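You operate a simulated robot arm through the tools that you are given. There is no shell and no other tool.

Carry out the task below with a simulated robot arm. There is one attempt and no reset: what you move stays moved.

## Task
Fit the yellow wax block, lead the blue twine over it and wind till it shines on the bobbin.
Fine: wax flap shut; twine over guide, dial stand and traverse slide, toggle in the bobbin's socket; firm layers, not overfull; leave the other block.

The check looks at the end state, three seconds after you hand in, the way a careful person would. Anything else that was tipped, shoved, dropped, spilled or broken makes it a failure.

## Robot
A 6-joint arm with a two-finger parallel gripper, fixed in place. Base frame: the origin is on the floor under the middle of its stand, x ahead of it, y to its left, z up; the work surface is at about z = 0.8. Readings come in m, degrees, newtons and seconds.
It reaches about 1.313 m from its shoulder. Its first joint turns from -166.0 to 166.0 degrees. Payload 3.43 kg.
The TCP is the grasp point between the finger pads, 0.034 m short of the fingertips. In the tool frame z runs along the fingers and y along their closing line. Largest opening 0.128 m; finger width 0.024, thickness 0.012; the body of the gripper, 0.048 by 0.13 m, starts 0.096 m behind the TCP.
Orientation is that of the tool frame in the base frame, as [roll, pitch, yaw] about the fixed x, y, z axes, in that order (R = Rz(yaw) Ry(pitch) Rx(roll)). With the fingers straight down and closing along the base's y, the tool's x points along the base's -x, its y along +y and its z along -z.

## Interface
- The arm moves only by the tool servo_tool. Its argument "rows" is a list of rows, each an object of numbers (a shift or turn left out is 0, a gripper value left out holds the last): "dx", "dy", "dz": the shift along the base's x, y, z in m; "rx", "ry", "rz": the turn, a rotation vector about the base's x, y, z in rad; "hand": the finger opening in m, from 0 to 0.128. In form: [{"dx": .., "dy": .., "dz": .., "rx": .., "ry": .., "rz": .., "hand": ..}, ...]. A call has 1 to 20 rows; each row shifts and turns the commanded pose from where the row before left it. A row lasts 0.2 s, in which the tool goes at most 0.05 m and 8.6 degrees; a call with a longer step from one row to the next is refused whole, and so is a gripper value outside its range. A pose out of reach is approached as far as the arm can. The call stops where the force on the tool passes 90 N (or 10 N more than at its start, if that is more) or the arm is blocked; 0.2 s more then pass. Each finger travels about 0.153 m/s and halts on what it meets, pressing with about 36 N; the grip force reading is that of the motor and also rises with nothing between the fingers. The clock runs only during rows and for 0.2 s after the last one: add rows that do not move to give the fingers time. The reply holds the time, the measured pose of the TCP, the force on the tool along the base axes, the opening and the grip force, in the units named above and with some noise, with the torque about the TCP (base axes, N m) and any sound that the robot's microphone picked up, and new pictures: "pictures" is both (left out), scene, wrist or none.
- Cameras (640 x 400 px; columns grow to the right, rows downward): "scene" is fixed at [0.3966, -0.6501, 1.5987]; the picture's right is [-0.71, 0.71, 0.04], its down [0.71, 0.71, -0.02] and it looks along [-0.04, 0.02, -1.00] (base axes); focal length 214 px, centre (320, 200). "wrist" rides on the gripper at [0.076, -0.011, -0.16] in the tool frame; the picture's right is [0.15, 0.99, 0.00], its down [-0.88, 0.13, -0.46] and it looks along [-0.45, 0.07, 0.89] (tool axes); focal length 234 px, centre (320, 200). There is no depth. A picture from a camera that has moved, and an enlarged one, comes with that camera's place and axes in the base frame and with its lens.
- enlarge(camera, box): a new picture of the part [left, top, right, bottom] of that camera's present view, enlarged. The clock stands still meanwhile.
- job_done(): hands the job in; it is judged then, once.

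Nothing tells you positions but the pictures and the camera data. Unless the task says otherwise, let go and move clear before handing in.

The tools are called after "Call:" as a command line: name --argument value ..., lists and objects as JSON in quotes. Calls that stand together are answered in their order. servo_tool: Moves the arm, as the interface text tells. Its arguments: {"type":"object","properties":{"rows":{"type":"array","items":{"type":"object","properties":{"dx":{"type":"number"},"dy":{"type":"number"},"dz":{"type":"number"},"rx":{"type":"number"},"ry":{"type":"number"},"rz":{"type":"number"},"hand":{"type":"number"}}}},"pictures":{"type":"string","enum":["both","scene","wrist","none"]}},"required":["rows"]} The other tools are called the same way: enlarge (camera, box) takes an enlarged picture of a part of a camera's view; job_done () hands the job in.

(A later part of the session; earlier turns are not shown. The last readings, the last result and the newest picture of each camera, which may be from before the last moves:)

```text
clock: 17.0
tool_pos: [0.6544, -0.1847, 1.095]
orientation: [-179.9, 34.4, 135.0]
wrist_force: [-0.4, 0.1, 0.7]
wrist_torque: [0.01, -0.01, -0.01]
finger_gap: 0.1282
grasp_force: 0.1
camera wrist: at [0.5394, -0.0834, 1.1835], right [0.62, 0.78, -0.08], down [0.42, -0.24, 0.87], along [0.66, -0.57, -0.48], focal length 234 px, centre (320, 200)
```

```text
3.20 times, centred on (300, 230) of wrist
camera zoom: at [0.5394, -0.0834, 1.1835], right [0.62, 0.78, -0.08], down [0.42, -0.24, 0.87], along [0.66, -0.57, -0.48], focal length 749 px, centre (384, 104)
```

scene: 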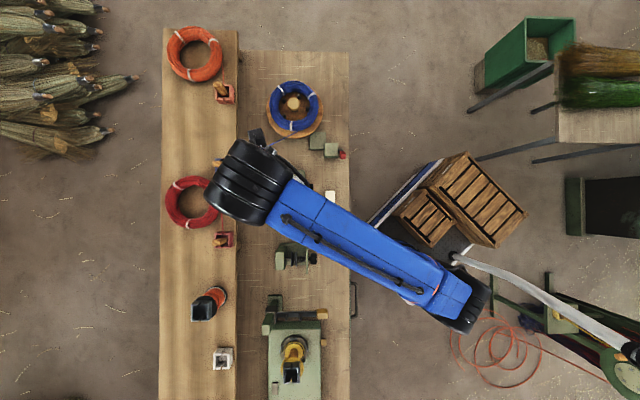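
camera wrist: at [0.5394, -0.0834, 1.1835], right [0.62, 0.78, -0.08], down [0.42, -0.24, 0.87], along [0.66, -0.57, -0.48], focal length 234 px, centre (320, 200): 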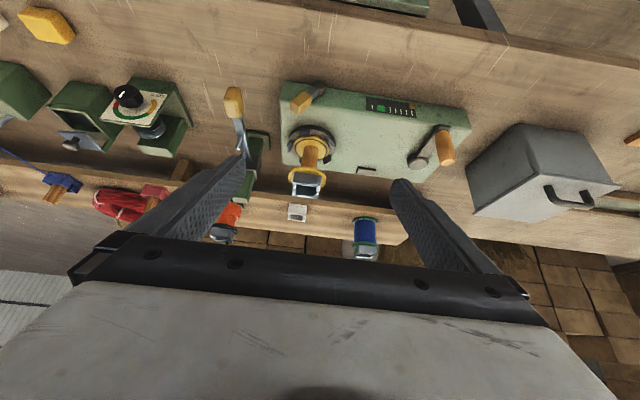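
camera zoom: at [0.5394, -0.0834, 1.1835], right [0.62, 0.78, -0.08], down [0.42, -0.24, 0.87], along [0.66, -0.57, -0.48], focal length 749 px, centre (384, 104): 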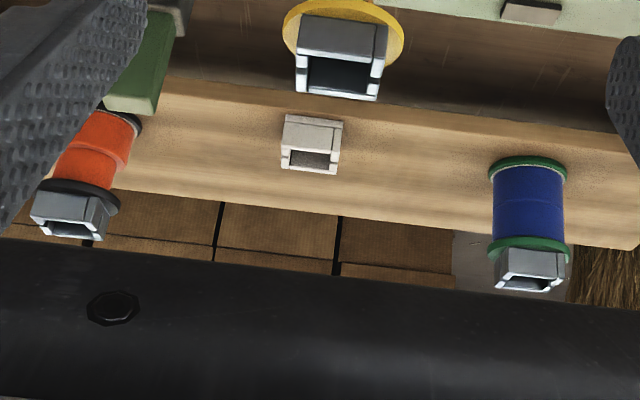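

The winder gauge has a marker that should travel along to the green zone, and the far shelf holds finished bobbins as references. I'll go back to the wax box for a low-angle look at the flap.

Call:
servo_tool --rows '[{"dx": -0.0271, "dy": -0.0328, "dz": -0.008}, {"dx": -0.0271, "dy": -0.0328, "dz": -0.008}, {"dx": -0.0271, "dy": -0.0328, "dz": -0.008}, {"dx": -0.0271, "dy": -0.0328, "dz": -0.008}, {"dx": -0.0271, "dy": -0.0328, "dz": -0.008}, {"dx": -0.0271, "dy": -0.0328, "dz": -0.008}, {"dx": -0.0271, "dy": -0.0328, "dz": -0.008}, {"dx": -0.0271, "dy": -0.0328, "dz": -0.008}, {"dx": -0.0271, "dy": -0.0328, "dz": -0.008}, {"dx": -0.0271, "dy": -0.0328, "dz": -0.008}, {"dx": -0.0271, "dy": -0.0328, "dz": -0.008}, {}]' --pictures "wrist"

Call:
enlarge --camera "wrist" --box '[260, 110, 380, 230]'

Call:
enlarge --camera "wrist" --box '[350, 90, 450, 190]'

```text
clock: 19.6
tool_pos: [0.3526, -0.5446, 1.007]
orientation: [-179.9, 34.3, 134.9]
wrist_force: [-0.1, -0.3, 0.1]
wrist_torque: [0.03, 0.0, -0.01]
finger_gap: 0.1277
grasp_force: 0.2
camera wrist: at [0.2399, -0.4438, 1.0957], right [0.62, 0.78, -0.08], down [0.43, -0.24, 0.87], along [0.66, -0.57, -0.48], focal length 234 px, centre (320, 200)
```

wrist: 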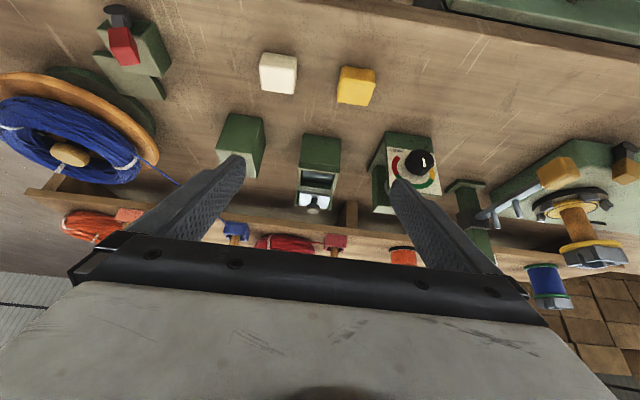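

```text
3.33 times, centred on (320, 170) of wrist
camera zoom: at [0.2399, -0.4438, 1.0957], right [0.62, 0.78, -0.08], down [0.43, -0.24, 0.87], along [0.66, -0.57, -0.48], focal length 781 px, centre (320, 300)
```

zoom: 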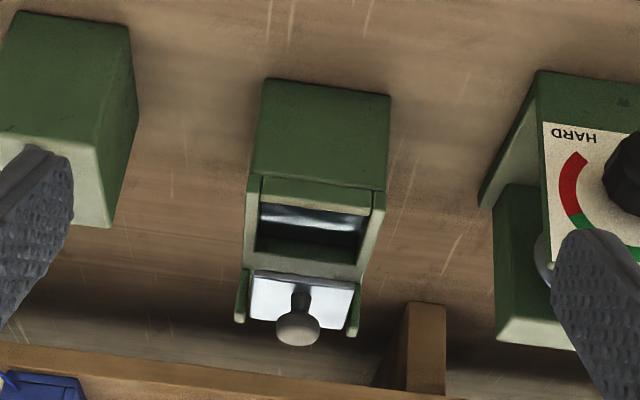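

```text
4.00 times, centred on (400, 140) of wrist
camera zoom: at [0.2399, -0.4438, 1.0957], right [0.62, 0.78, -0.08], down [0.43, -0.24, 0.87], along [0.66, -0.57, -0.48], focal length 937 px, centre (0, 440)
```

zoom: 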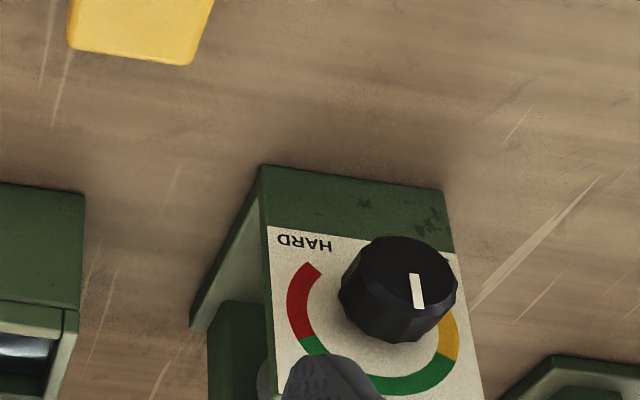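

The knob points to the middle of the green arc, so the dial already looks set, and the box cavity sits on the robot side of the raised plate. I'll start with the wax, straightening the tool above the yellow block at about (0.404, -0.545).

Call:
servo_tool --rows '[{"dx": 0.0103, "dz": -0.008, "rx": 0.0849, "ry": 0.0849}, {"dx": 0.0103, "dz": -0.008, "rx": 0.0849, "ry": 0.0849}, {"dx": 0.0103, "dz": -0.008, "rx": 0.0849, "ry": 0.0849}, {"dx": 0.0103, "dz": -0.008, "rx": 0.0849, "ry": 0.0849}, {"dx": 0.0103, "dz": -0.008, "rx": 0.0849, "ry": 0.0849, "hand": 0.09}, {"dz": -0.017}, {}]' --pictures "wrist"

Call:
enlarge --camera "wrist" --box '[240, 110, 400, 230]'

```text
clock: 21.2
tool_pos: [0.4051, -0.5444, 0.9488]
orientation: [-179.8, -0.1, 134.9]
wrist_force: [-0.4, -0.8, -0.6]
wrist_torque: [0.0, 0.01, -0.01]
finger_gap: 0.0902
grasp_force: 0.1
camera wrist: at [0.3453, -0.4986, 1.1082], right [0.6, 0.8, 0.0], down [0.72, -0.53, 0.45], along [0.36, -0.27, -0.89], focal length 234 px, centre (320, 200)
```

wrist: 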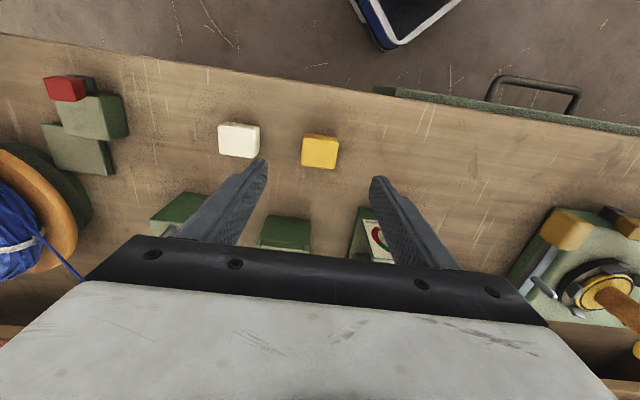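

```text
3.33 times, centred on (320, 170) of wrist
camera zoom: at [0.3453, -0.4986, 1.1082], right [0.6, 0.8, 0.0], down [0.72, -0.53, 0.45], along [0.36, -0.27, -0.89], focal length 781 px, centre (320, 300)
```

zoom: 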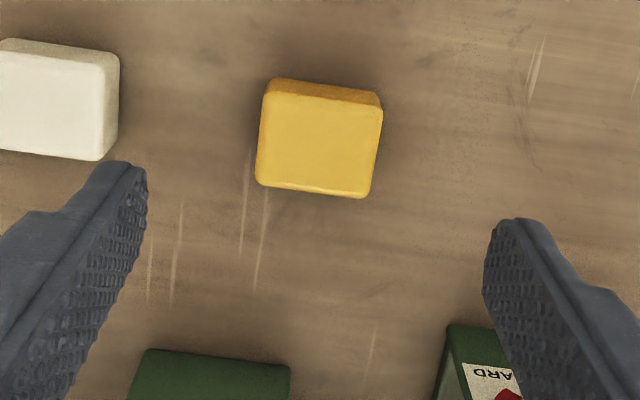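

The tool sits right over the yellow block. I'll lower so the fingertips overlap the block's upper part, then close on it.

Call:
servo_tool --rows '[{"dz": -0.035}, {"dz": -0.035}, {"dz": -0.03}, {}, {"hand": 0.06}, {"hand": 0.03}, {"hand": 0.03}]' --pictures "wrist"

Call:
enlarge --camera "wrist" --box '[240, 130, 400, 250]'

```text
clock: 22.8
tool_pos: [0.4031, -0.5458, 0.8476]
orientation: [-179.8, -0.1, 134.9]
wrist_force: [1.2, -0.1, -0.9]
wrist_torque: [0.01, -0.02, 0.02]
finger_gap: 0.043
grasp_force: 36.6
camera wrist: at [0.3448, -0.4994, 1.0072], right [0.6, 0.8, 0.0], down [0.72, -0.53, 0.45], along [0.36, -0.27, -0.89], focal length 234 px, centre (320, 200)
```

wrist: 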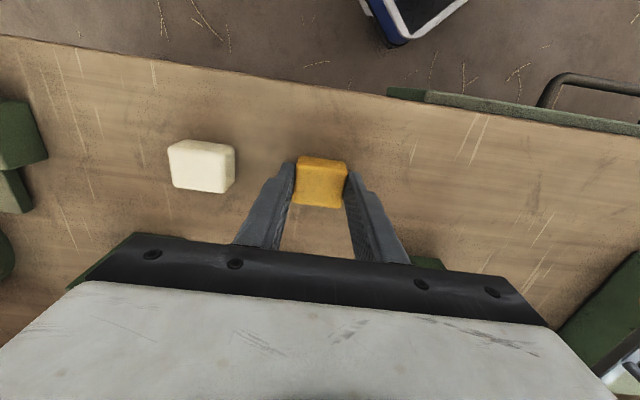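

```text
3.33 times, centred on (320, 190) of wrist
camera zoom: at [0.3448, -0.4994, 1.0072], right [0.6, 0.8, 0.0], down [0.72, -0.53, 0.45], along [0.36, -0.27, -0.89], focal length 781 px, centre (320, 233)
```

zoom: 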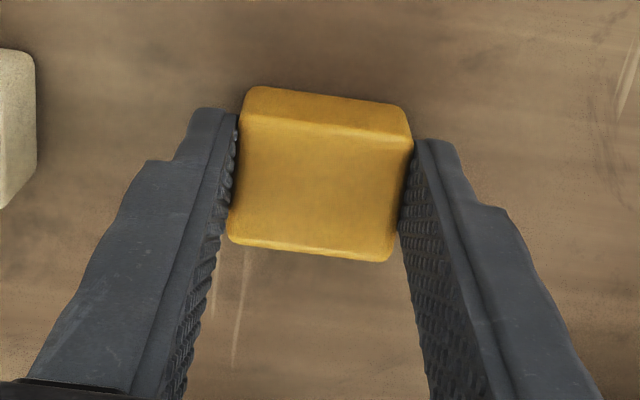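

The block is held at 43 mm. I'll lift it and hover just behind the wax box so the opening is visible past the block.

Call:
servo_tool --rows '[{"dz": 0.05}, {"dz": 0.05}, {"dz": 0.05}, {"dx": 0.022, "dy": -0.0314, "dz": 0.006}, {"dx": 0.022, "dy": -0.0314, "dz": 0.006}, {"dx": 0.022, "dy": -0.0314, "dz": 0.006}, {"dx": 0.022, "dy": -0.0314, "dz": 0.006}, {"dx": 0.022, "dy": -0.0314, "dz": 0.006}, {}]' --pictures "wrist"

Call:
enlarge --camera "wrist" --box '[260, 60, 400, 200]'

Call:
enlarge --camera "scene" --box '[250, 180, 350, 270]'

```text
clock: 24.8
tool_pos: [0.5145, -0.7018, 1.0275]
orientation: [-179.8, -0.1, 134.9]
wrist_force: [0.1, 0.4, -0.8]
wrist_torque: [0.01, -0.01, 0.0]
finger_gap: 0.0428
grasp_force: 35.7
camera wrist: at [0.4557, -0.6553, 1.1878], right [0.6, 0.8, 0.0], down [0.72, -0.53, 0.45], along [0.36, -0.27, -0.89], focal length 234 px, centre (320, 200)
```

wrist: 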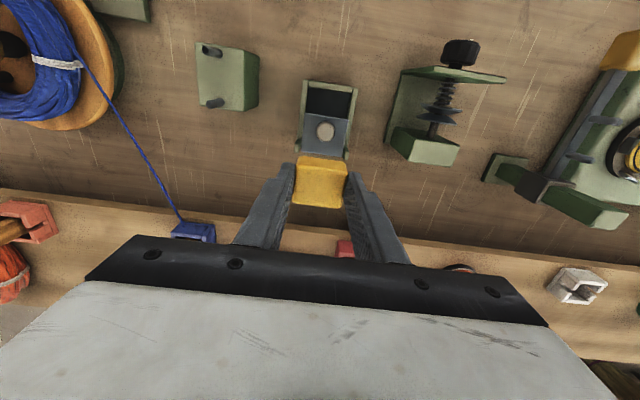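

```text
2.86 times, centred on (330, 130) of wrist
camera zoom: at [0.4557, -0.6553, 1.1878], right [0.6, 0.8, 0.0], down [0.72, -0.53, 0.45], along [0.36, -0.27, -0.89], focal length 669 px, centre (291, 400)
```

zoom: 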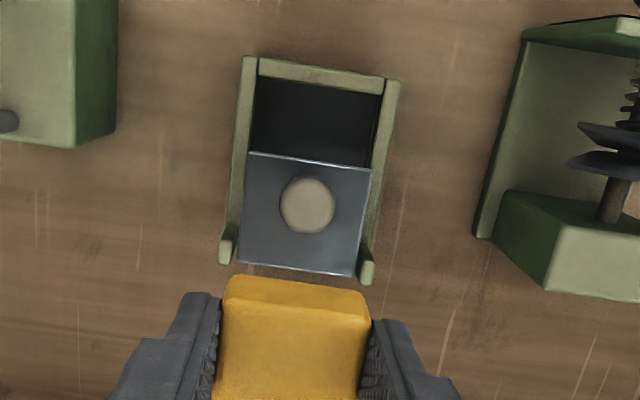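

```text
4.44 times, centred on (300, 225) of scene
camera zoom: at [0.3966, -0.6501, 1.5987], right [-0.71, 0.71, 0.04], down [0.71, 0.71, -0.02], along [-0.04, 0.02, -1.0], focal length 953 px, centre (409, 89)
```

zoom: 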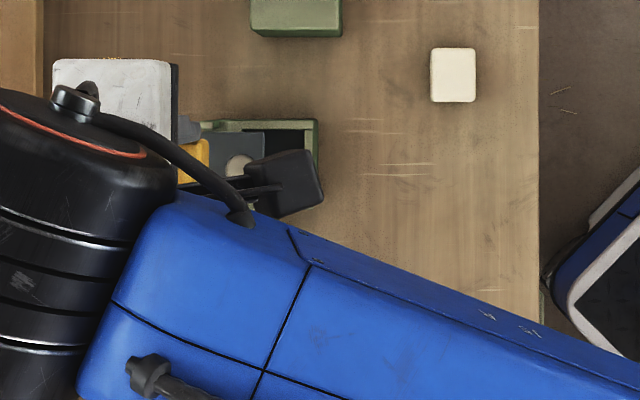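

Measured from above, the gap in front of the flap is only about 30 mm and the block is 35 mm wide, so the flap must be opened further first. I'll set the block back on its spot and then test the flap's knob.

Call:
servo_tool --rows '[{"dx": -0.0222, "dy": 0.0312, "dz": -0.006}, {"dx": -0.0222, "dy": 0.0312, "dz": -0.006}, {"dx": -0.0222, "dy": 0.0312, "dz": -0.006}, {"dx": -0.0222, "dy": 0.0312, "dz": -0.006}, {"dx": -0.0222, "dy": 0.0312, "dz": -0.006}, {"dz": -0.05}, {"dz": -0.05}, {"dz": -0.045}, {}, {"dz": -0.004}, {"hand": 0.06}, {"hand": 0.08}, {}]' --pictures "wrist"

```text
clock: 27.6
tool_pos: [0.4026, -0.5459, 0.8478]
orientation: [-179.9, -0.1, 134.9]
wrist_force: [0.6, 0.2, 0.8]
wrist_torque: [-0.02, 0.0, 0.05]
finger_gap: 0.0801
grasp_force: 0.0
camera wrist: at [0.3428, -0.4996, 1.0075], right [0.6, 0.8, 0.0], down [0.72, -0.53, 0.45], along [0.36, -0.27, -0.89], focal length 234 px, centre (320, 200)
```

wrist: 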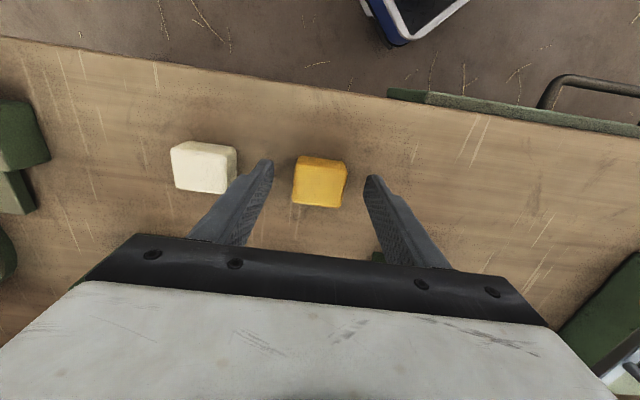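

The knob sits near the plate's front edge and the lugs at the back, which suggests a lift-up flap hinged at the back. I'll go above the knob with the fingers set to close along the bench.

Call:
servo_tool --rows '[{"dz": 0.05}, {"dz": 0.05}, {"dz": 0.05}, {"dx": 0.0235, "dy": -0.0332}, {"dx": 0.0235, "dy": -0.0332}, {"dx": 0.0235, "dy": -0.0332}, {"dx": 0.0235, "dy": -0.0332, "hand": 0.06}, {}]' --pictures "wrist"

Call:
enlarge --camera "wrist" --box '[240, 90, 400, 230]'

```text
clock: 29.4
tool_pos: [0.4977, -0.6785, 1.0019]
orientation: [-179.8, -0.1, 134.9]
wrist_force: [0.0, -0.4, 0.0]
wrist_torque: [-0.01, 0.02, 0.0]
finger_gap: 0.0599
grasp_force: 0.1
camera wrist: at [0.4386, -0.6329, 1.162], right [0.6, 0.8, 0.0], down [0.72, -0.53, 0.45], along [0.36, -0.27, -0.89], focal length 234 px, centre (320, 200)
```

wrist: 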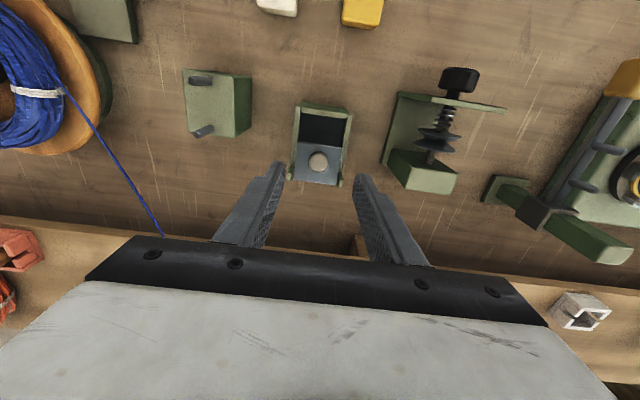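

```text
2.86 times, centred on (320, 160) of wrist
camera zoom: at [0.4386, -0.6329, 1.162], right [0.6, 0.8, 0.0], down [0.72, -0.53, 0.45], along [0.36, -0.27, -0.89], focal length 669 px, centre (320, 314)
```

zoom: 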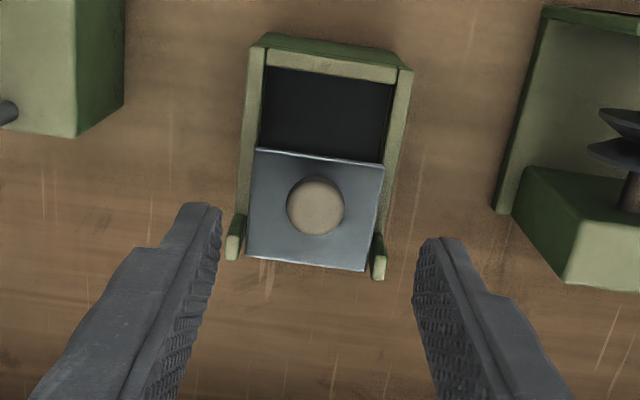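

Call:
servo_tool --rows '[{"dz": -0.03}, {"dz": -0.028}, {}, {"hand": 0.03}, {"hand": 0.015}, {"hand": 0.015}]' --pictures "wrist"

Call:
enlarge --camera "wrist" --box '[240, 90, 400, 230]'

```text
clock: 30.8
tool_pos: [0.4986, -0.6799, 0.9415]
orientation: [-179.8, -0.1, 134.9]
wrist_force: [-9.0, -12.3, 0.3]
wrist_torque: [-0.37, 0.23, 0.01]
finger_gap: 0.0243
grasp_force: 8.1
camera wrist: at [0.4391, -0.6338, 1.1017], right [0.6, 0.8, 0.0], down [0.72, -0.53, 0.45], along [0.36, -0.27, -0.89], focal length 234 px, centre (320, 200)
```

wrist: 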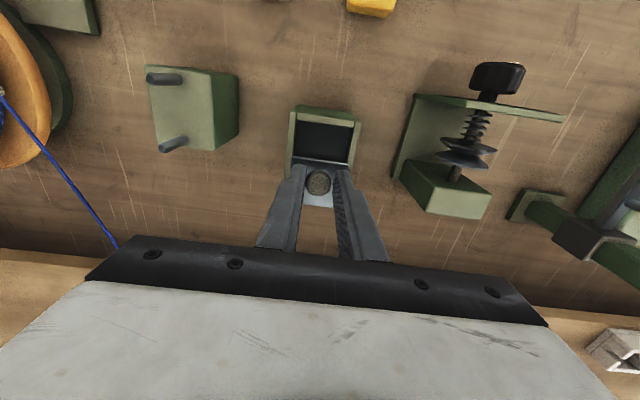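

```text
2.86 times, centred on (320, 160) of wrist
camera zoom: at [0.4391, -0.6338, 1.1017], right [0.6, 0.8, 0.0], down [0.72, -0.53, 0.45], along [0.36, -0.27, -0.89], focal length 669 px, centre (320, 314)
```

zoom: 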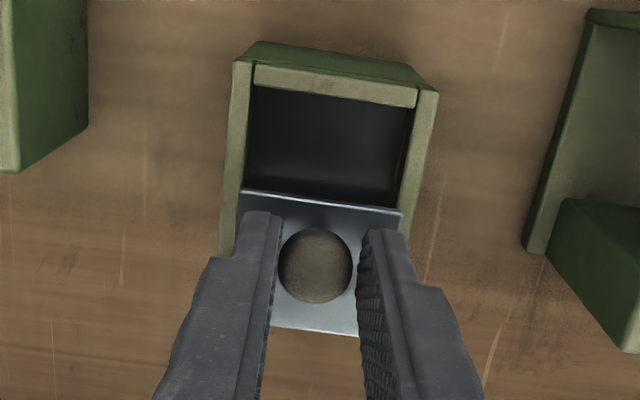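

The left finger met the knob first, so I'll centre the tool a couple of millimetres and let the grip close evenly.

Call:
servo_tool --rows '[{"dx": -0.0012, "dy": -0.0012, "hand": 0.015}, {"dx": -0.0008, "dy": -0.0008}, {}]' --pictures "none"

```text
clock: 31.6
tool_pos: [0.4961, -0.6801, 0.9416]
orientation: [-179.8, -0.1, 135.0]
wrist_force: [5.5, -0.4, 7.7]
wrist_torque: [-0.04, -0.28, 0.03]
finger_gap: 0.0212
grasp_force: 45.1
```

Both fingers hold the knob. Now a gentle lift to test whether the flap hinges upward.

Call:
servo_tool --rows '[{"dz": 0.003}, {"dz": 0.003}, {}]' --pictures "wrist"

Call:
enlarge --camera "wrist" --box '[240, 90, 400, 230]'

```text
clock: 32.4
tool_pos: [0.4973, -0.68, 0.9489]
orientation: [-179.9, 0.0, 134.9]
wrist_force: [10.5, 8.4, 3.3]
wrist_torque: [0.18, -0.46, 0.05]
finger_gap: 0.0228
grasp_force: 6.4
camera wrist: at [0.437, -0.6342, 1.1086], right [0.6, 0.8, 0.0], down [0.72, -0.53, 0.46], along [0.36, -0.27, -0.89], focal length 234 px, centre (320, 200)
```

wrist: 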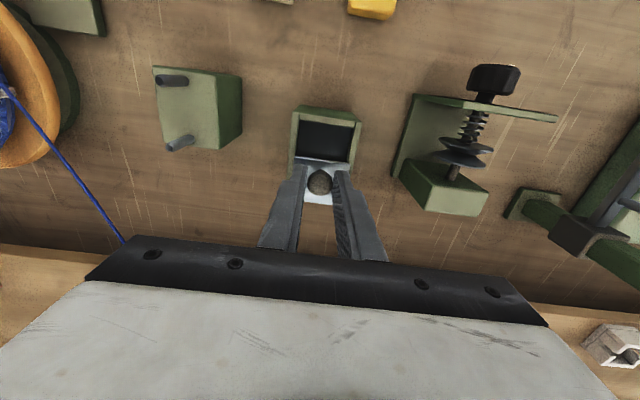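

```text
2.86 times, centred on (320, 160) of wrist
camera zoom: at [0.437, -0.6342, 1.1086], right [0.6, 0.8, 0.0], down [0.72, -0.53, 0.46], along [0.36, -0.27, -0.89], focal length 669 px, centre (320, 314)
```

zoom: 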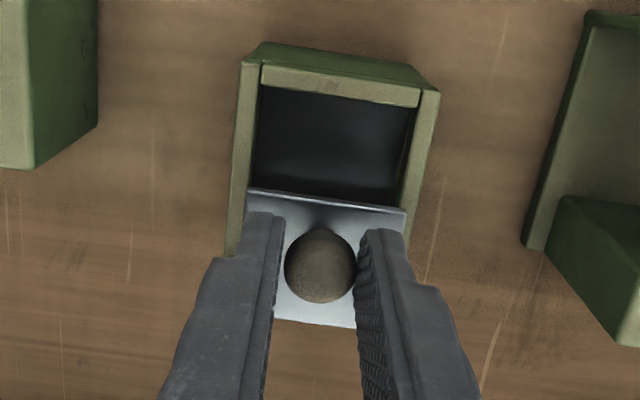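

Call:
servo_tool --rows '[{"dx": 0.002, "dy": -0.002, "dz": 0.004}, {"dx": 0.002, "dy": -0.002, "dz": 0.004}, {}]' --pictures "wrist"

Call:
enlarge --camera "wrist" --box '[240, 90, 400, 230]'

```text
clock: 33.2
tool_pos: [0.5002, -0.6862, 0.9544]
orientation: [-179.8, -0.1, 135.0]
wrist_force: [11.7, 10.6, -5.7]
wrist_torque: [0.44, -0.22, -0.02]
finger_gap: 0.0245
grasp_force: 8.4
camera wrist: at [0.4409, -0.6394, 1.1153], right [0.6, 0.8, 0.0], down [0.72, -0.53, 0.45], along [0.36, -0.27, -0.89], focal length 234 px, centre (320, 200)
```

wrist: 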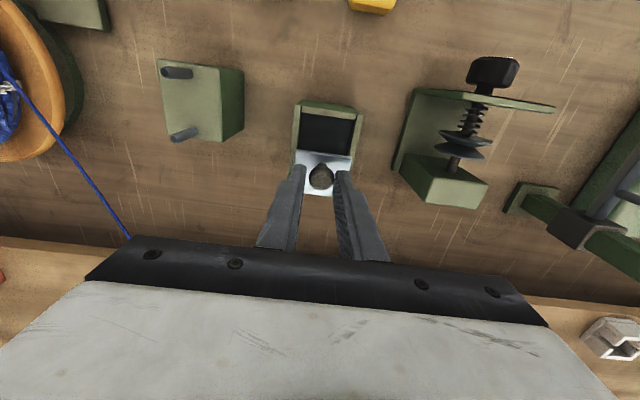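

```text
2.86 times, centred on (320, 160) of wrist
camera zoom: at [0.4409, -0.6394, 1.1153], right [0.6, 0.8, 0.0], down [0.72, -0.53, 0.45], along [0.36, -0.27, -0.89], focal length 669 px, centre (320, 314)
```

zoom: 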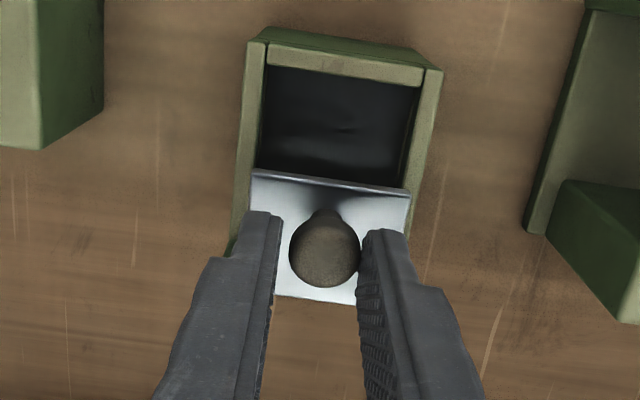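

The grip slipped on the round knob and it's unclear if the flap rose. I'll release, look at the flap's state, and re-grip deeper.

Call:
servo_tool --rows '[{"hand": 0.045}, {"dz": 0.02}, {"dz": 0.02}, {}]' --pictures "wrist"

Call:
enlarge --camera "wrist" --box '[240, 90, 400, 230]'

```text
clock: 34.2
tool_pos: [0.4985, -0.6853, 0.994]
orientation: [-179.8, 0.0, 135.1]
wrist_force: [-0.4, 0.2, -0.2]
wrist_torque: [0.01, -0.05, 0.0]
finger_gap: 0.045
grasp_force: 0.1
camera wrist: at [0.4397, -0.639, 1.1545], right [0.6, 0.8, 0.0], down [0.72, -0.53, 0.45], along [0.36, -0.27, -0.89], focal length 234 px, centre (320, 200)
```

wrist: 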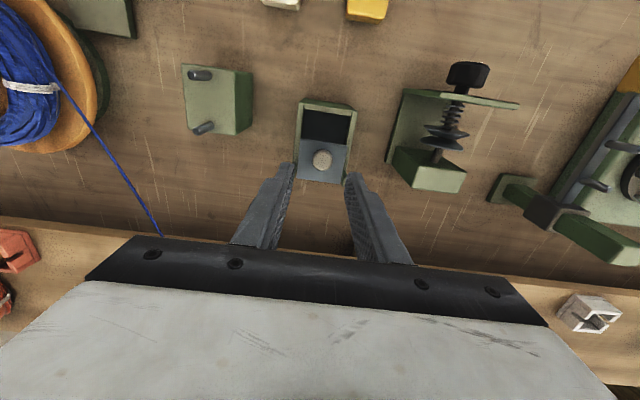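

```text
2.86 times, centred on (320, 160) of wrist
camera zoom: at [0.4397, -0.639, 1.1545], right [0.6, 0.8, 0.0], down [0.72, -0.53, 0.45], along [0.36, -0.27, -0.89], focal length 669 px, centre (320, 314)
```

zoom: 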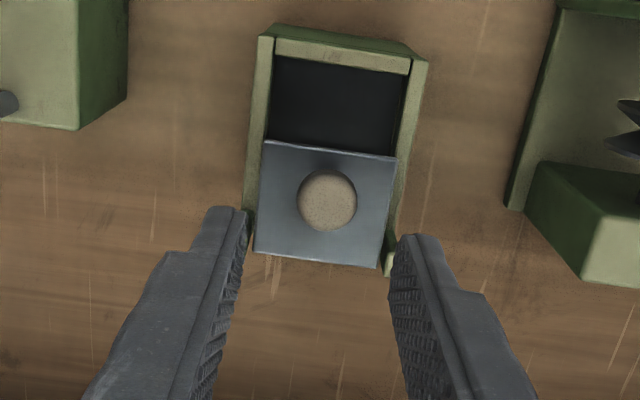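

Call:
servo_tool --rows '[{"dx": -0.0021, "dy": 0.0051, "dz": -0.03}, {"dz": -0.026}, {}, {"hand": 0.03}, {"hand": 0.024}, {"hand": 0.018}, {"hand": 0.014}, {}]' --pictures "wrist"

Call:
enlarge --camera "wrist" --box '[240, 90, 400, 230]'

```text
clock: 36.0
tool_pos: [0.4973, -0.6811, 0.9399]
orientation: [-179.8, -0.1, 134.9]
wrist_force: [-3.8, -5.0, 0.0]
wrist_torque: [-0.12, 0.1, 0.01]
finger_gap: 0.0212
grasp_force: 44.4
camera wrist: at [0.4379, -0.6345, 1.0988], right [0.6, 0.8, 0.0], down [0.72, -0.53, 0.45], along [0.36, -0.27, -0.89], focal length 234 px, centre (320, 200)
```

wrist: 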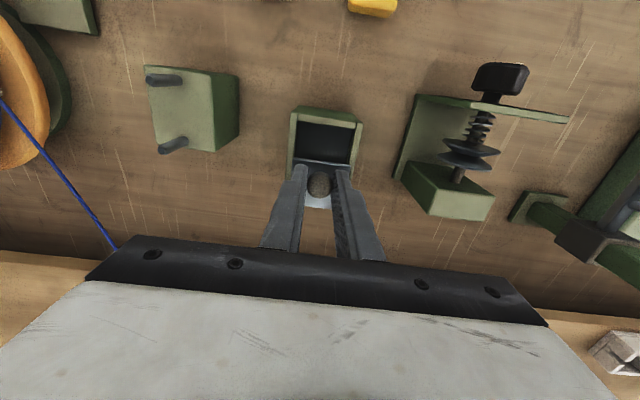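

```text
2.86 times, centred on (320, 160) of wrist
camera zoom: at [0.4379, -0.6345, 1.0988], right [0.6, 0.8, 0.0], down [0.72, -0.53, 0.45], along [0.36, -0.27, -0.89], focal length 669 px, centre (320, 314)
```

zoom: 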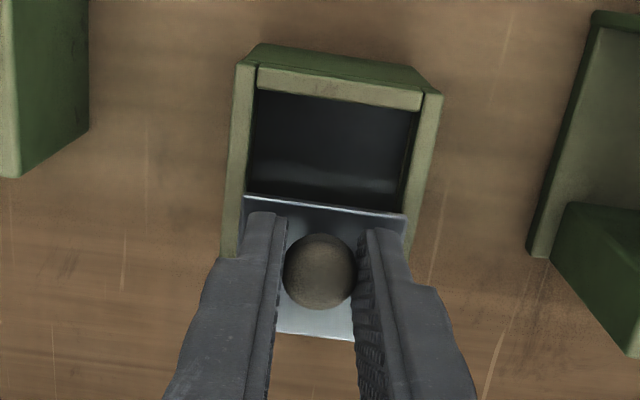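

Solid grip now. I'll follow the suspected hinge arc, up and back, in small steps while watching the force.

Call:
servo_tool --rows '[{"dx": 0.0012, "dy": -0.0012, "dz": 0.0025}, {"dx": 0.0013, "dy": -0.0013, "dz": 0.0025}, {"dx": 0.0014, "dy": -0.0014, "dz": 0.0023}, {}]' --pictures "wrist"

Call:
enlarge --camera "wrist" --box '[240, 90, 400, 230]'

```text
clock: 37.0
tool_pos: [0.5018, -0.6851, 0.9485]
orientation: [-179.8, 0.0, 134.9]
wrist_force: [-4.0, -5.7, -0.1]
wrist_torque: [-0.17, 0.07, 0.03]
finger_gap: 0.0209
grasp_force: 45.1
camera wrist: at [0.4418, -0.6383, 1.1071], right [0.6, 0.8, 0.0], down [0.71, -0.53, 0.46], along [0.36, -0.27, -0.89], focal length 234 px, centre (320, 200)
```

wrist: 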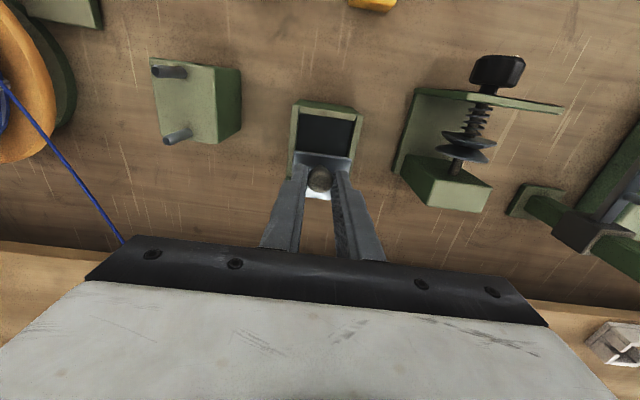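

```text
2.86 times, centred on (320, 160) of wrist
camera zoom: at [0.4418, -0.6383, 1.1071], right [0.6, 0.8, 0.0], down [0.71, -0.53, 0.46], along [0.36, -0.27, -0.89], focal length 669 px, centre (320, 314)
```

zoom: 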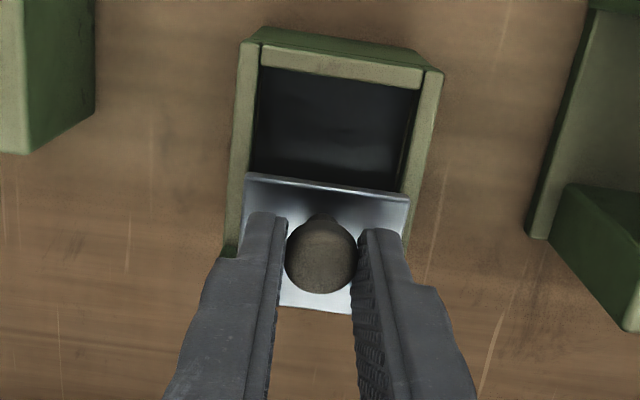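

The knob follows with almost no force, so the flap is hinged at the back and lifts. I'll continue along the arc.

Call:
servo_tool --rows '[{"dx": 0.002, "dy": -0.002, "dz": 0.002}, {"dx": 0.0021, "dy": -0.0021, "dz": 0.0018}, {"dx": 0.0022, "dy": -0.0022, "dz": 0.0015}, {"dx": 0.0023, "dy": -0.0023, "dz": 0.0012}, {}]' --pictures "wrist"

Call:
enlarge --camera "wrist" --box '[240, 90, 400, 230]'

```text
clock: 38.2
tool_pos: [0.5088, -0.6921, 0.9537]
orientation: [-179.8, -0.1, 134.9]
wrist_force: [-28.2, 10.9, -6.2]
wrist_torque: [0.94, 1.39, 0.04]
finger_gap: 0.0213
grasp_force: 44.6
camera wrist: at [0.4495, -0.6459, 1.1138], right [0.6, 0.8, 0.0], down [0.71, -0.53, 0.45], along [0.36, -0.27, -0.89], focal length 234 px, centre (320, 200)
```

wrist: 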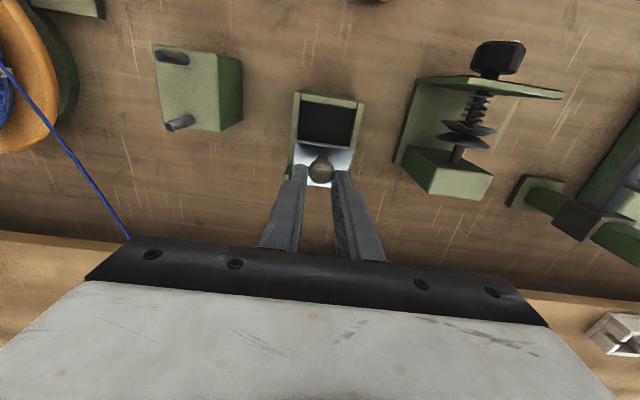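

```text
2.86 times, centred on (320, 160) of wrist
camera zoom: at [0.4495, -0.6459, 1.1138], right [0.6, 0.8, 0.0], down [0.71, -0.53, 0.45], along [0.36, -0.27, -0.89], focal length 669 px, centre (320, 314)
```

zoom: 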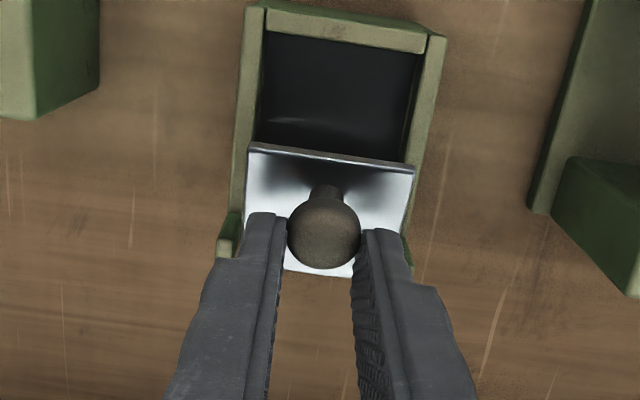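

There is resistance partly from twisting friction in my grip. I'll release and see whether the flap stays where it was lifted.

Call:
servo_tool --rows '[{"hand": 0.045}, {"dz": 0.025}, {"dz": 0.025}, {"dx": 0.007, "dy": -0.007}, {}]' --pictures "wrist"

Call:
enlarge --camera "wrist" --box '[260, 80, 380, 200]'

```text
clock: 39.4
tool_pos: [0.5172, -0.6998, 1.0047]
orientation: [-179.8, -0.2, 134.9]
wrist_force: [0.4, -0.1, -0.1]
wrist_torque: [0.0, -0.05, 0.0]
finger_gap: 0.0453
grasp_force: 0.2
camera wrist: at [0.4581, -0.6541, 1.1631], right [0.6, 0.8, 0.0], down [0.72, -0.53, 0.45], along [0.36, -0.27, -0.89], focal length 234 px, centre (320, 200)
```

wrist: 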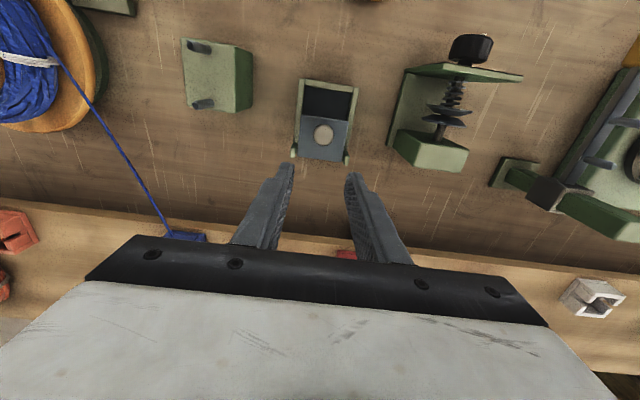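

```text
3.33 times, centred on (320, 140) of wrist
camera zoom: at [0.4581, -0.6541, 1.1631], right [0.6, 0.8, 0.0], down [0.72, -0.53, 0.45], along [0.36, -0.27, -0.89], focal length 781 px, centre (320, 400)
```

zoom: 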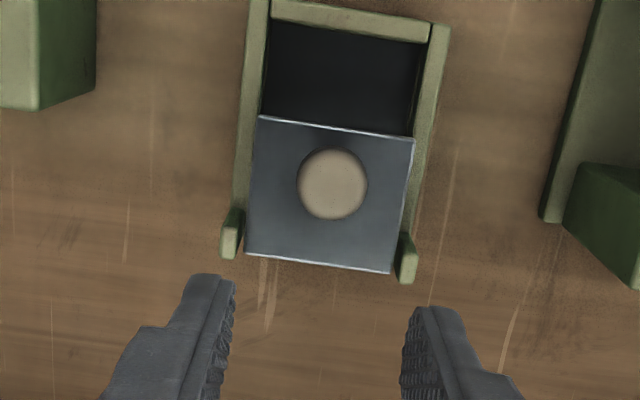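

The flap dropped back flat, so it is gravity hinged and must swing past vertical to stay open. I'll close the fingers, tilt 45°, and slide the tip under its front edge to flip it back.

Call:
servo_tool --rows '[{"dx": -0.0163, "dy": 0.0163, "dz": 0.01, "rx": -0.0926, "ry": -0.0926}, {"dx": -0.0163, "dy": 0.0163, "rx": -0.0926, "ry": -0.0926}, {"dx": -0.0163, "dy": 0.0163, "rx": -0.0926, "ry": -0.0926}, {"dx": -0.0163, "dy": 0.0163, "rx": -0.0926, "ry": -0.0926}, {"dx": -0.0163, "dy": 0.0163, "rx": -0.0926, "ry": -0.0926, "hand": 0.02}, {"dx": -0.0163, "dy": 0.0163, "dz": -0.01, "rx": -0.0926, "ry": -0.0926, "hand": 0.0}, {}, {}]' --pictures "wrist"

Call:
enlarge --camera "wrist" --box '[240, 80, 400, 220]'

```text
clock: 41.2
tool_pos: [0.418, -0.6041, 1.0048]
orientation: [-179.9, 45.0, 134.8]
wrist_force: [-0.4, 0.1, -0.4]
wrist_torque: [-0.01, 0.01, 0.01]
finger_gap: 0.0
grasp_force: 32.7
camera wrist: at [0.2956, -0.4927, 1.0637], right [0.63, 0.77, -0.1], down [0.3, -0.12, 0.94], along [0.72, -0.63, -0.31], focal length 234 px, centre (320, 200)
```

wrist: 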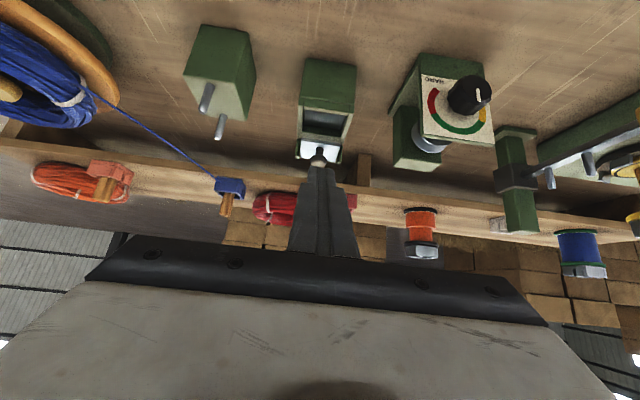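

```text
2.86 times, centred on (320, 150) of wrist
camera zoom: at [0.2956, -0.4927, 1.0637], right [0.63, 0.77, -0.1], down [0.3, -0.12, 0.94], along [0.72, -0.63, -0.31], focal length 669 px, centre (320, 343)
```

zoom: 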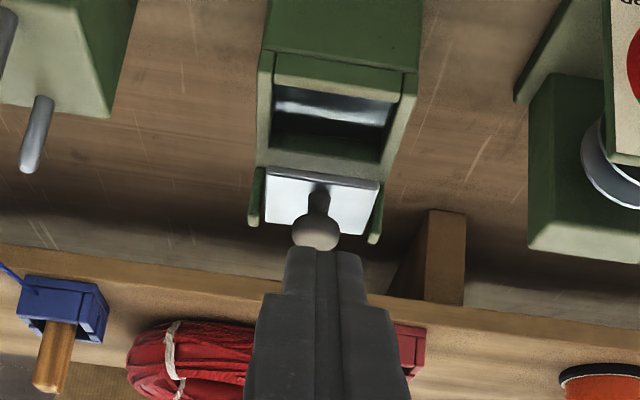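

The tilted pose works. I'll advance along the finger axis into the gap between rim and flap edge.

Call:
servo_tool --rows '[{"dx": 0.0018, "dy": 0.0018, "dz": -0.0328}, {"dx": 0.0099, "dy": -0.0099, "dz": -0.014}, {"dx": 0.0099, "dy": -0.0099, "dz": -0.014}, {"dx": 0.0099, "dy": -0.0099, "dz": -0.014}, {}]' --pictures "wrist"

Call:
enlarge --camera "wrist" --box '[240, 100, 400, 240]'

```text
clock: 42.4
tool_pos: [0.452, -0.6304, 0.9291]
orientation: [-179.9, 45.0, 134.8]
wrist_force: [0.3, -0.2, -0.4]
wrist_torque: [-0.02, -0.01, -0.03]
finger_gap: 0.0
grasp_force: 33.4
camera wrist: at [0.328, -0.5196, 0.9884], right [0.63, 0.77, -0.1], down [0.31, -0.12, 0.94], along [0.72, -0.63, -0.31], focal length 234 px, centre (320, 200)
```

wrist: 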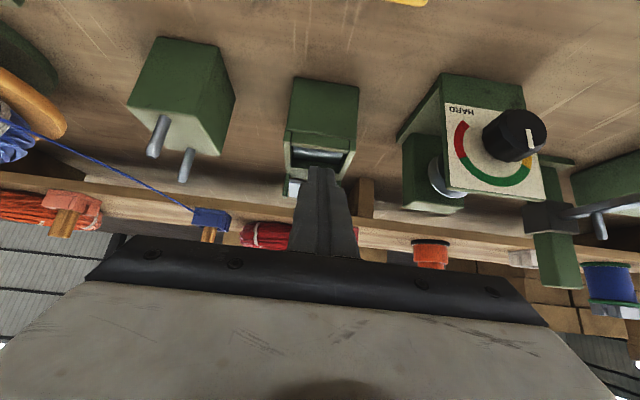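

```text
2.86 times, centred on (320, 170) of wrist
camera zoom: at [0.328, -0.5196, 0.9884], right [0.63, 0.77, -0.1], down [0.31, -0.12, 0.94], along [0.72, -0.63, -0.31], focal length 669 px, centre (320, 286)
```

zoom: 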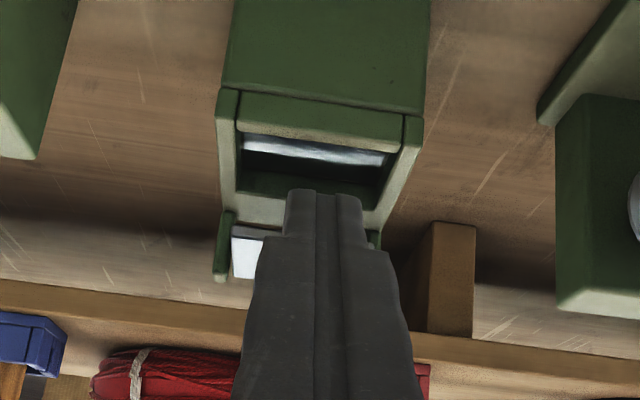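

Call:
servo_tool --rows '[{"dx": 0.0087, "dy": -0.0107, "dz": -0.0136}, {"dx": 0.0087, "dy": -0.0107, "dz": -0.0136}, {}]' --pictures "wrist"

Call:
enlarge --camera "wrist" --box '[240, 100, 400, 240]'

```text
clock: 43.2
tool_pos: [0.4698, -0.652, 0.9023]
orientation: [-179.9, 45.0, 134.8]
wrist_force: [0.7, 0.4, -0.1]
wrist_torque: [0.02, -0.03, 0.0]
finger_gap: 0.0
grasp_force: 33.0
camera wrist: at [0.3459, -0.541, 0.9612], right [0.63, 0.77, -0.1], down [0.31, -0.12, 0.94], along [0.72, -0.63, -0.31], focal length 234 px, centre (320, 200)
```

wrist: 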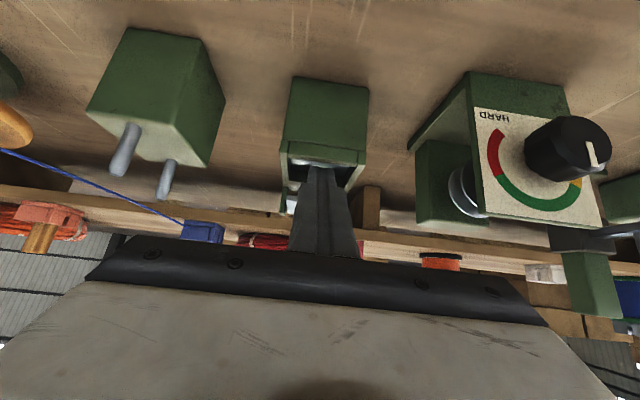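

```text
2.86 times, centred on (320, 170) of wrist
camera zoom: at [0.3459, -0.541, 0.9612], right [0.63, 0.77, -0.1], down [0.31, -0.12, 0.94], along [0.72, -0.63, -0.31], focal length 669 px, centre (320, 286)
```

zoom: 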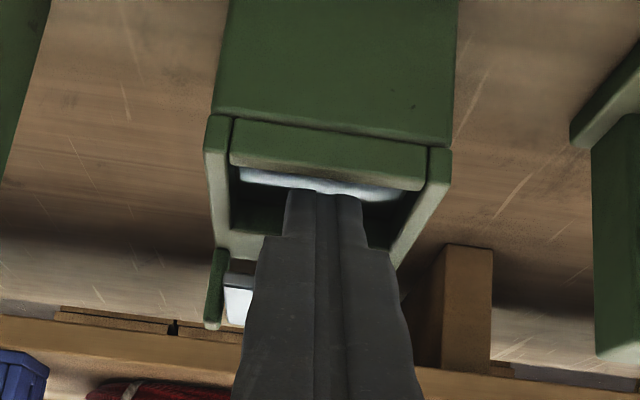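

No contact force; the tip is under the flap's front edge. Now I lift along the flap's arc.

Call:
servo_tool --rows '[{"dx": 0.0009, "dy": -0.0009, "dz": 0.0032}, {"dx": 0.0009, "dy": -0.0009, "dz": 0.0075}, {"dx": 0.0009, "dy": -0.0009, "dz": 0.0075}, {"dx": 0.0027, "dy": -0.0027, "dz": 0.0067}, {"dx": 0.0027, "dy": -0.0027, "dz": 0.0066}, {}]' --pictures "wrist"

Call:
enlarge --camera "wrist" --box '[240, 100, 400, 240]'

```text
clock: 44.6
tool_pos: [0.4762, -0.6602, 0.9322]
orientation: [-179.9, 45.0, 134.8]
wrist_force: [-0.2, -0.7, 0.3]
wrist_torque: [0.02, 0.03, -0.02]
finger_gap: 0.0
grasp_force: 32.8
camera wrist: at [0.3528, -0.5489, 0.9915], right [0.63, 0.77, -0.1], down [0.31, -0.12, 0.94], along [0.72, -0.63, -0.31], focal length 234 px, centre (320, 200)
```

wrist: 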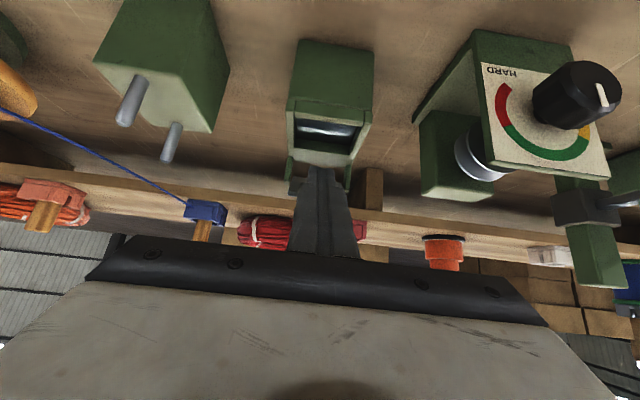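

```text
2.86 times, centred on (320, 170) of wrist
camera zoom: at [0.3528, -0.5489, 0.9915], right [0.63, 0.77, -0.1], down [0.31, -0.12, 0.94], along [0.72, -0.63, -0.31], focal length 669 px, centre (320, 286)
```

zoom: 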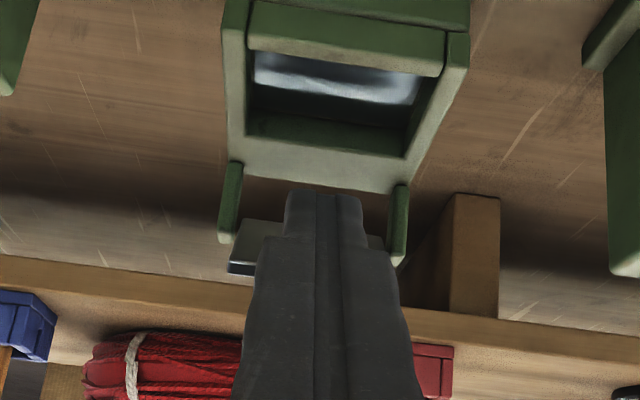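

The flap is lifting freely on the finger and the cavity is fully exposed. I'll carry it over past vertical.

Call:
servo_tool --rows '[{"dx": 0.0031, "dy": -0.0031, "dz": 0.005}, {"dx": 0.0031, "dy": -0.0031, "dz": 0.005}, {"dx": 0.0041, "dy": -0.0041, "dz": 0.0025}, {"dx": 0.0041, "dy": -0.0041, "dz": 0.002}, {}]' --pictures "wrist"

Call:
enlarge --camera "wrist" --box '[240, 100, 400, 240]'

```text
clock: 45.8
tool_pos: [0.4887, -0.6728, 0.9463]
orientation: [-179.9, 45.0, 134.9]
wrist_force: [-0.3, 0.3, 0.4]
wrist_torque: [-0.03, 0.0, -0.01]
finger_gap: 0.0
grasp_force: 33.0
camera wrist: at [0.366, -0.5633, 1.0059], right [0.63, 0.77, -0.1], down [0.31, -0.12, 0.94], along [0.72, -0.63, -0.31], focal length 234 px, centre (320, 200)
```

wrist: 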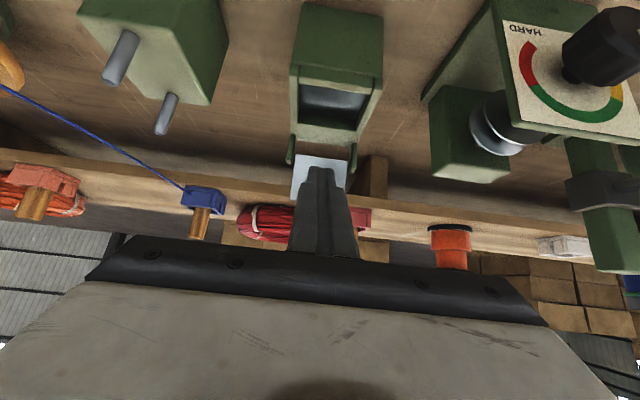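

```text
2.86 times, centred on (320, 170) of wrist
camera zoom: at [0.366, -0.5633, 1.0059], right [0.63, 0.77, -0.1], down [0.31, -0.12, 0.94], along [0.72, -0.63, -0.31], focal length 669 px, centre (320, 286)
```

zoom: 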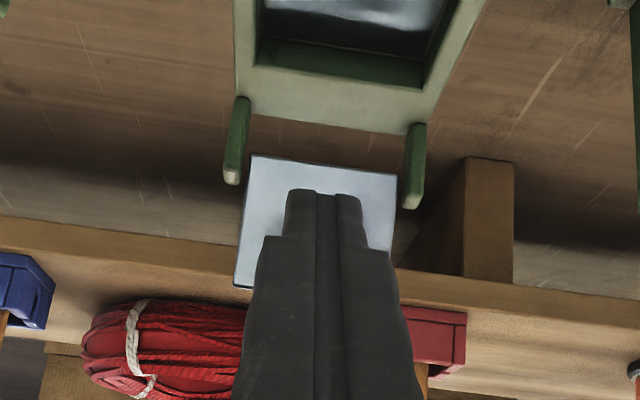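

Call:
servo_tool --rows '[{"dx": 0.0035, "dy": -0.0035, "dz": 0.001}, {"dx": 0.0035, "dy": -0.0035}, {"dx": 0.0035, "dy": -0.0035, "dz": -0.001}, {"dx": 0.0035, "dy": -0.0035, "dz": -0.001}, {}]' --pictures "wrist"

Call:
enlarge --camera "wrist" --box '[240, 100, 400, 240]'

```text
clock: 46.9
tool_pos: [0.499, -0.684, 0.9461]
orientation: [-179.6, 44.5, 135.0]
wrist_force: [-51.7, 45.3, 11.2]
wrist_torque: [0.64, 0.42, -0.18]
finger_gap: 0.0
grasp_force: 33.3
stopped in row 5: the force on the tool passed its limit at 96 N (the readings are from after the stop); the commanded pose is now the measured one
camera wrist: at [0.3762, -0.5732, 1.0066], right [0.63, 0.77, -0.11], down [0.31, -0.12, 0.94], along [0.71, -0.63, -0.32], focal length 234 px, centre (320, 200)
```

wrist: 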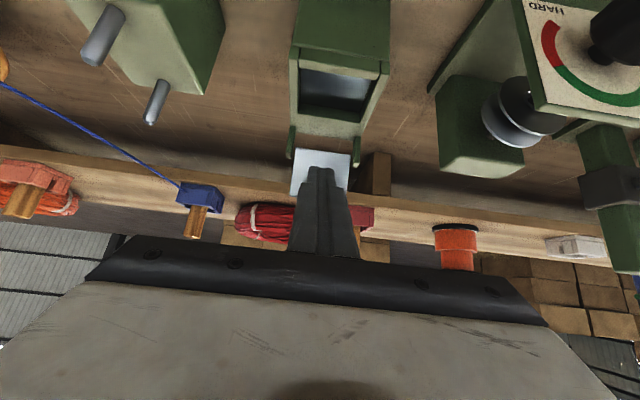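

```text
2.86 times, centred on (320, 170) of wrist
camera zoom: at [0.3762, -0.5732, 1.0066], right [0.63, 0.77, -0.11], down [0.31, -0.12, 0.94], along [0.71, -0.63, -0.32], focal length 669 px, centre (320, 286)
```

zoom: 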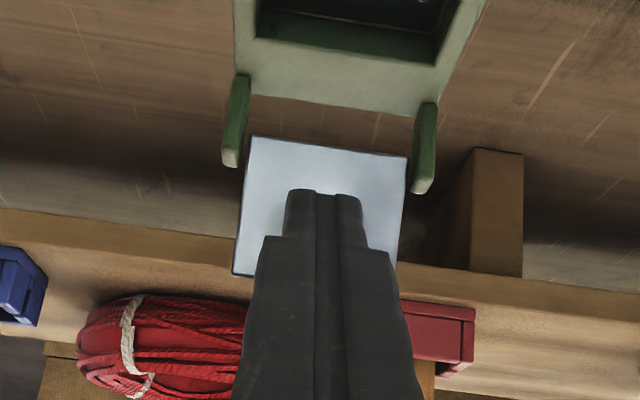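

The flap has hit its open stop. I'll ease off immediately and see whether it stays up.

Call:
servo_tool --rows '[{"dx": -0.003, "dy": 0.003, "dz": 0.001}, {"dx": -0.004, "dy": 0.004, "dz": 0.002}, {"dx": -0.007, "dy": 0.007, "dz": 0.005}, {}]' --pictures "wrist"

Call:
enlarge --camera "wrist" --box '[240, 100, 400, 240]'

```text
clock: 47.9
tool_pos: [0.4886, -0.6724, 0.9527]
orientation: [-179.8, 44.6, 134.8]
wrist_force: [0.6, -1.1, 0.5]
wrist_torque: [0.01, 0.07, -0.03]
finger_gap: 0.0
grasp_force: 33.3
camera wrist: at [0.3655, -0.5618, 1.0128], right [0.63, 0.77, -0.1], down [0.31, -0.12, 0.94], along [0.71, -0.62, -0.32], focal length 234 px, centre (320, 200)
```

wrist: 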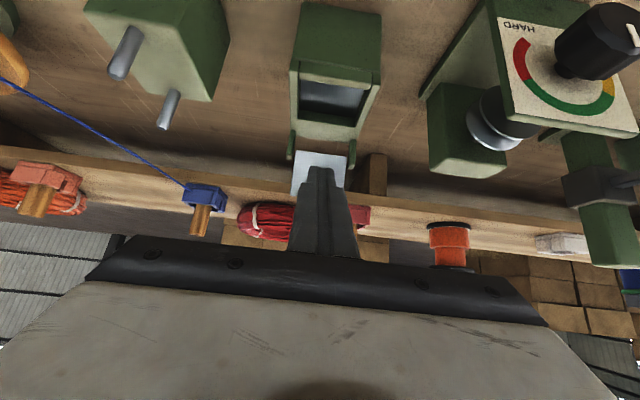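

```text
2.86 times, centred on (320, 170) of wrist
camera zoom: at [0.3655, -0.5618, 1.0128], right [0.63, 0.77, -0.1], down [0.31, -0.12, 0.94], along [0.71, -0.62, -0.32], focal length 669 px, centre (320, 286)
```

zoom: 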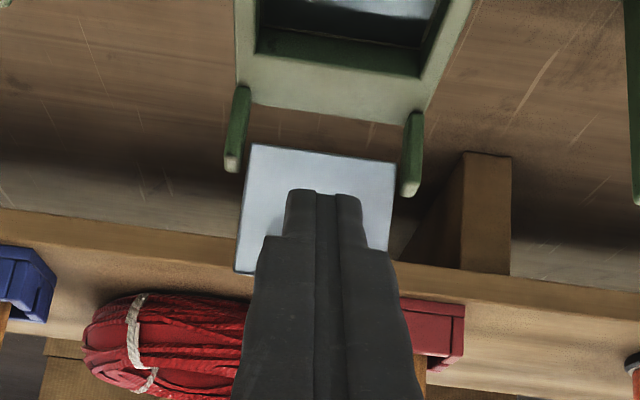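

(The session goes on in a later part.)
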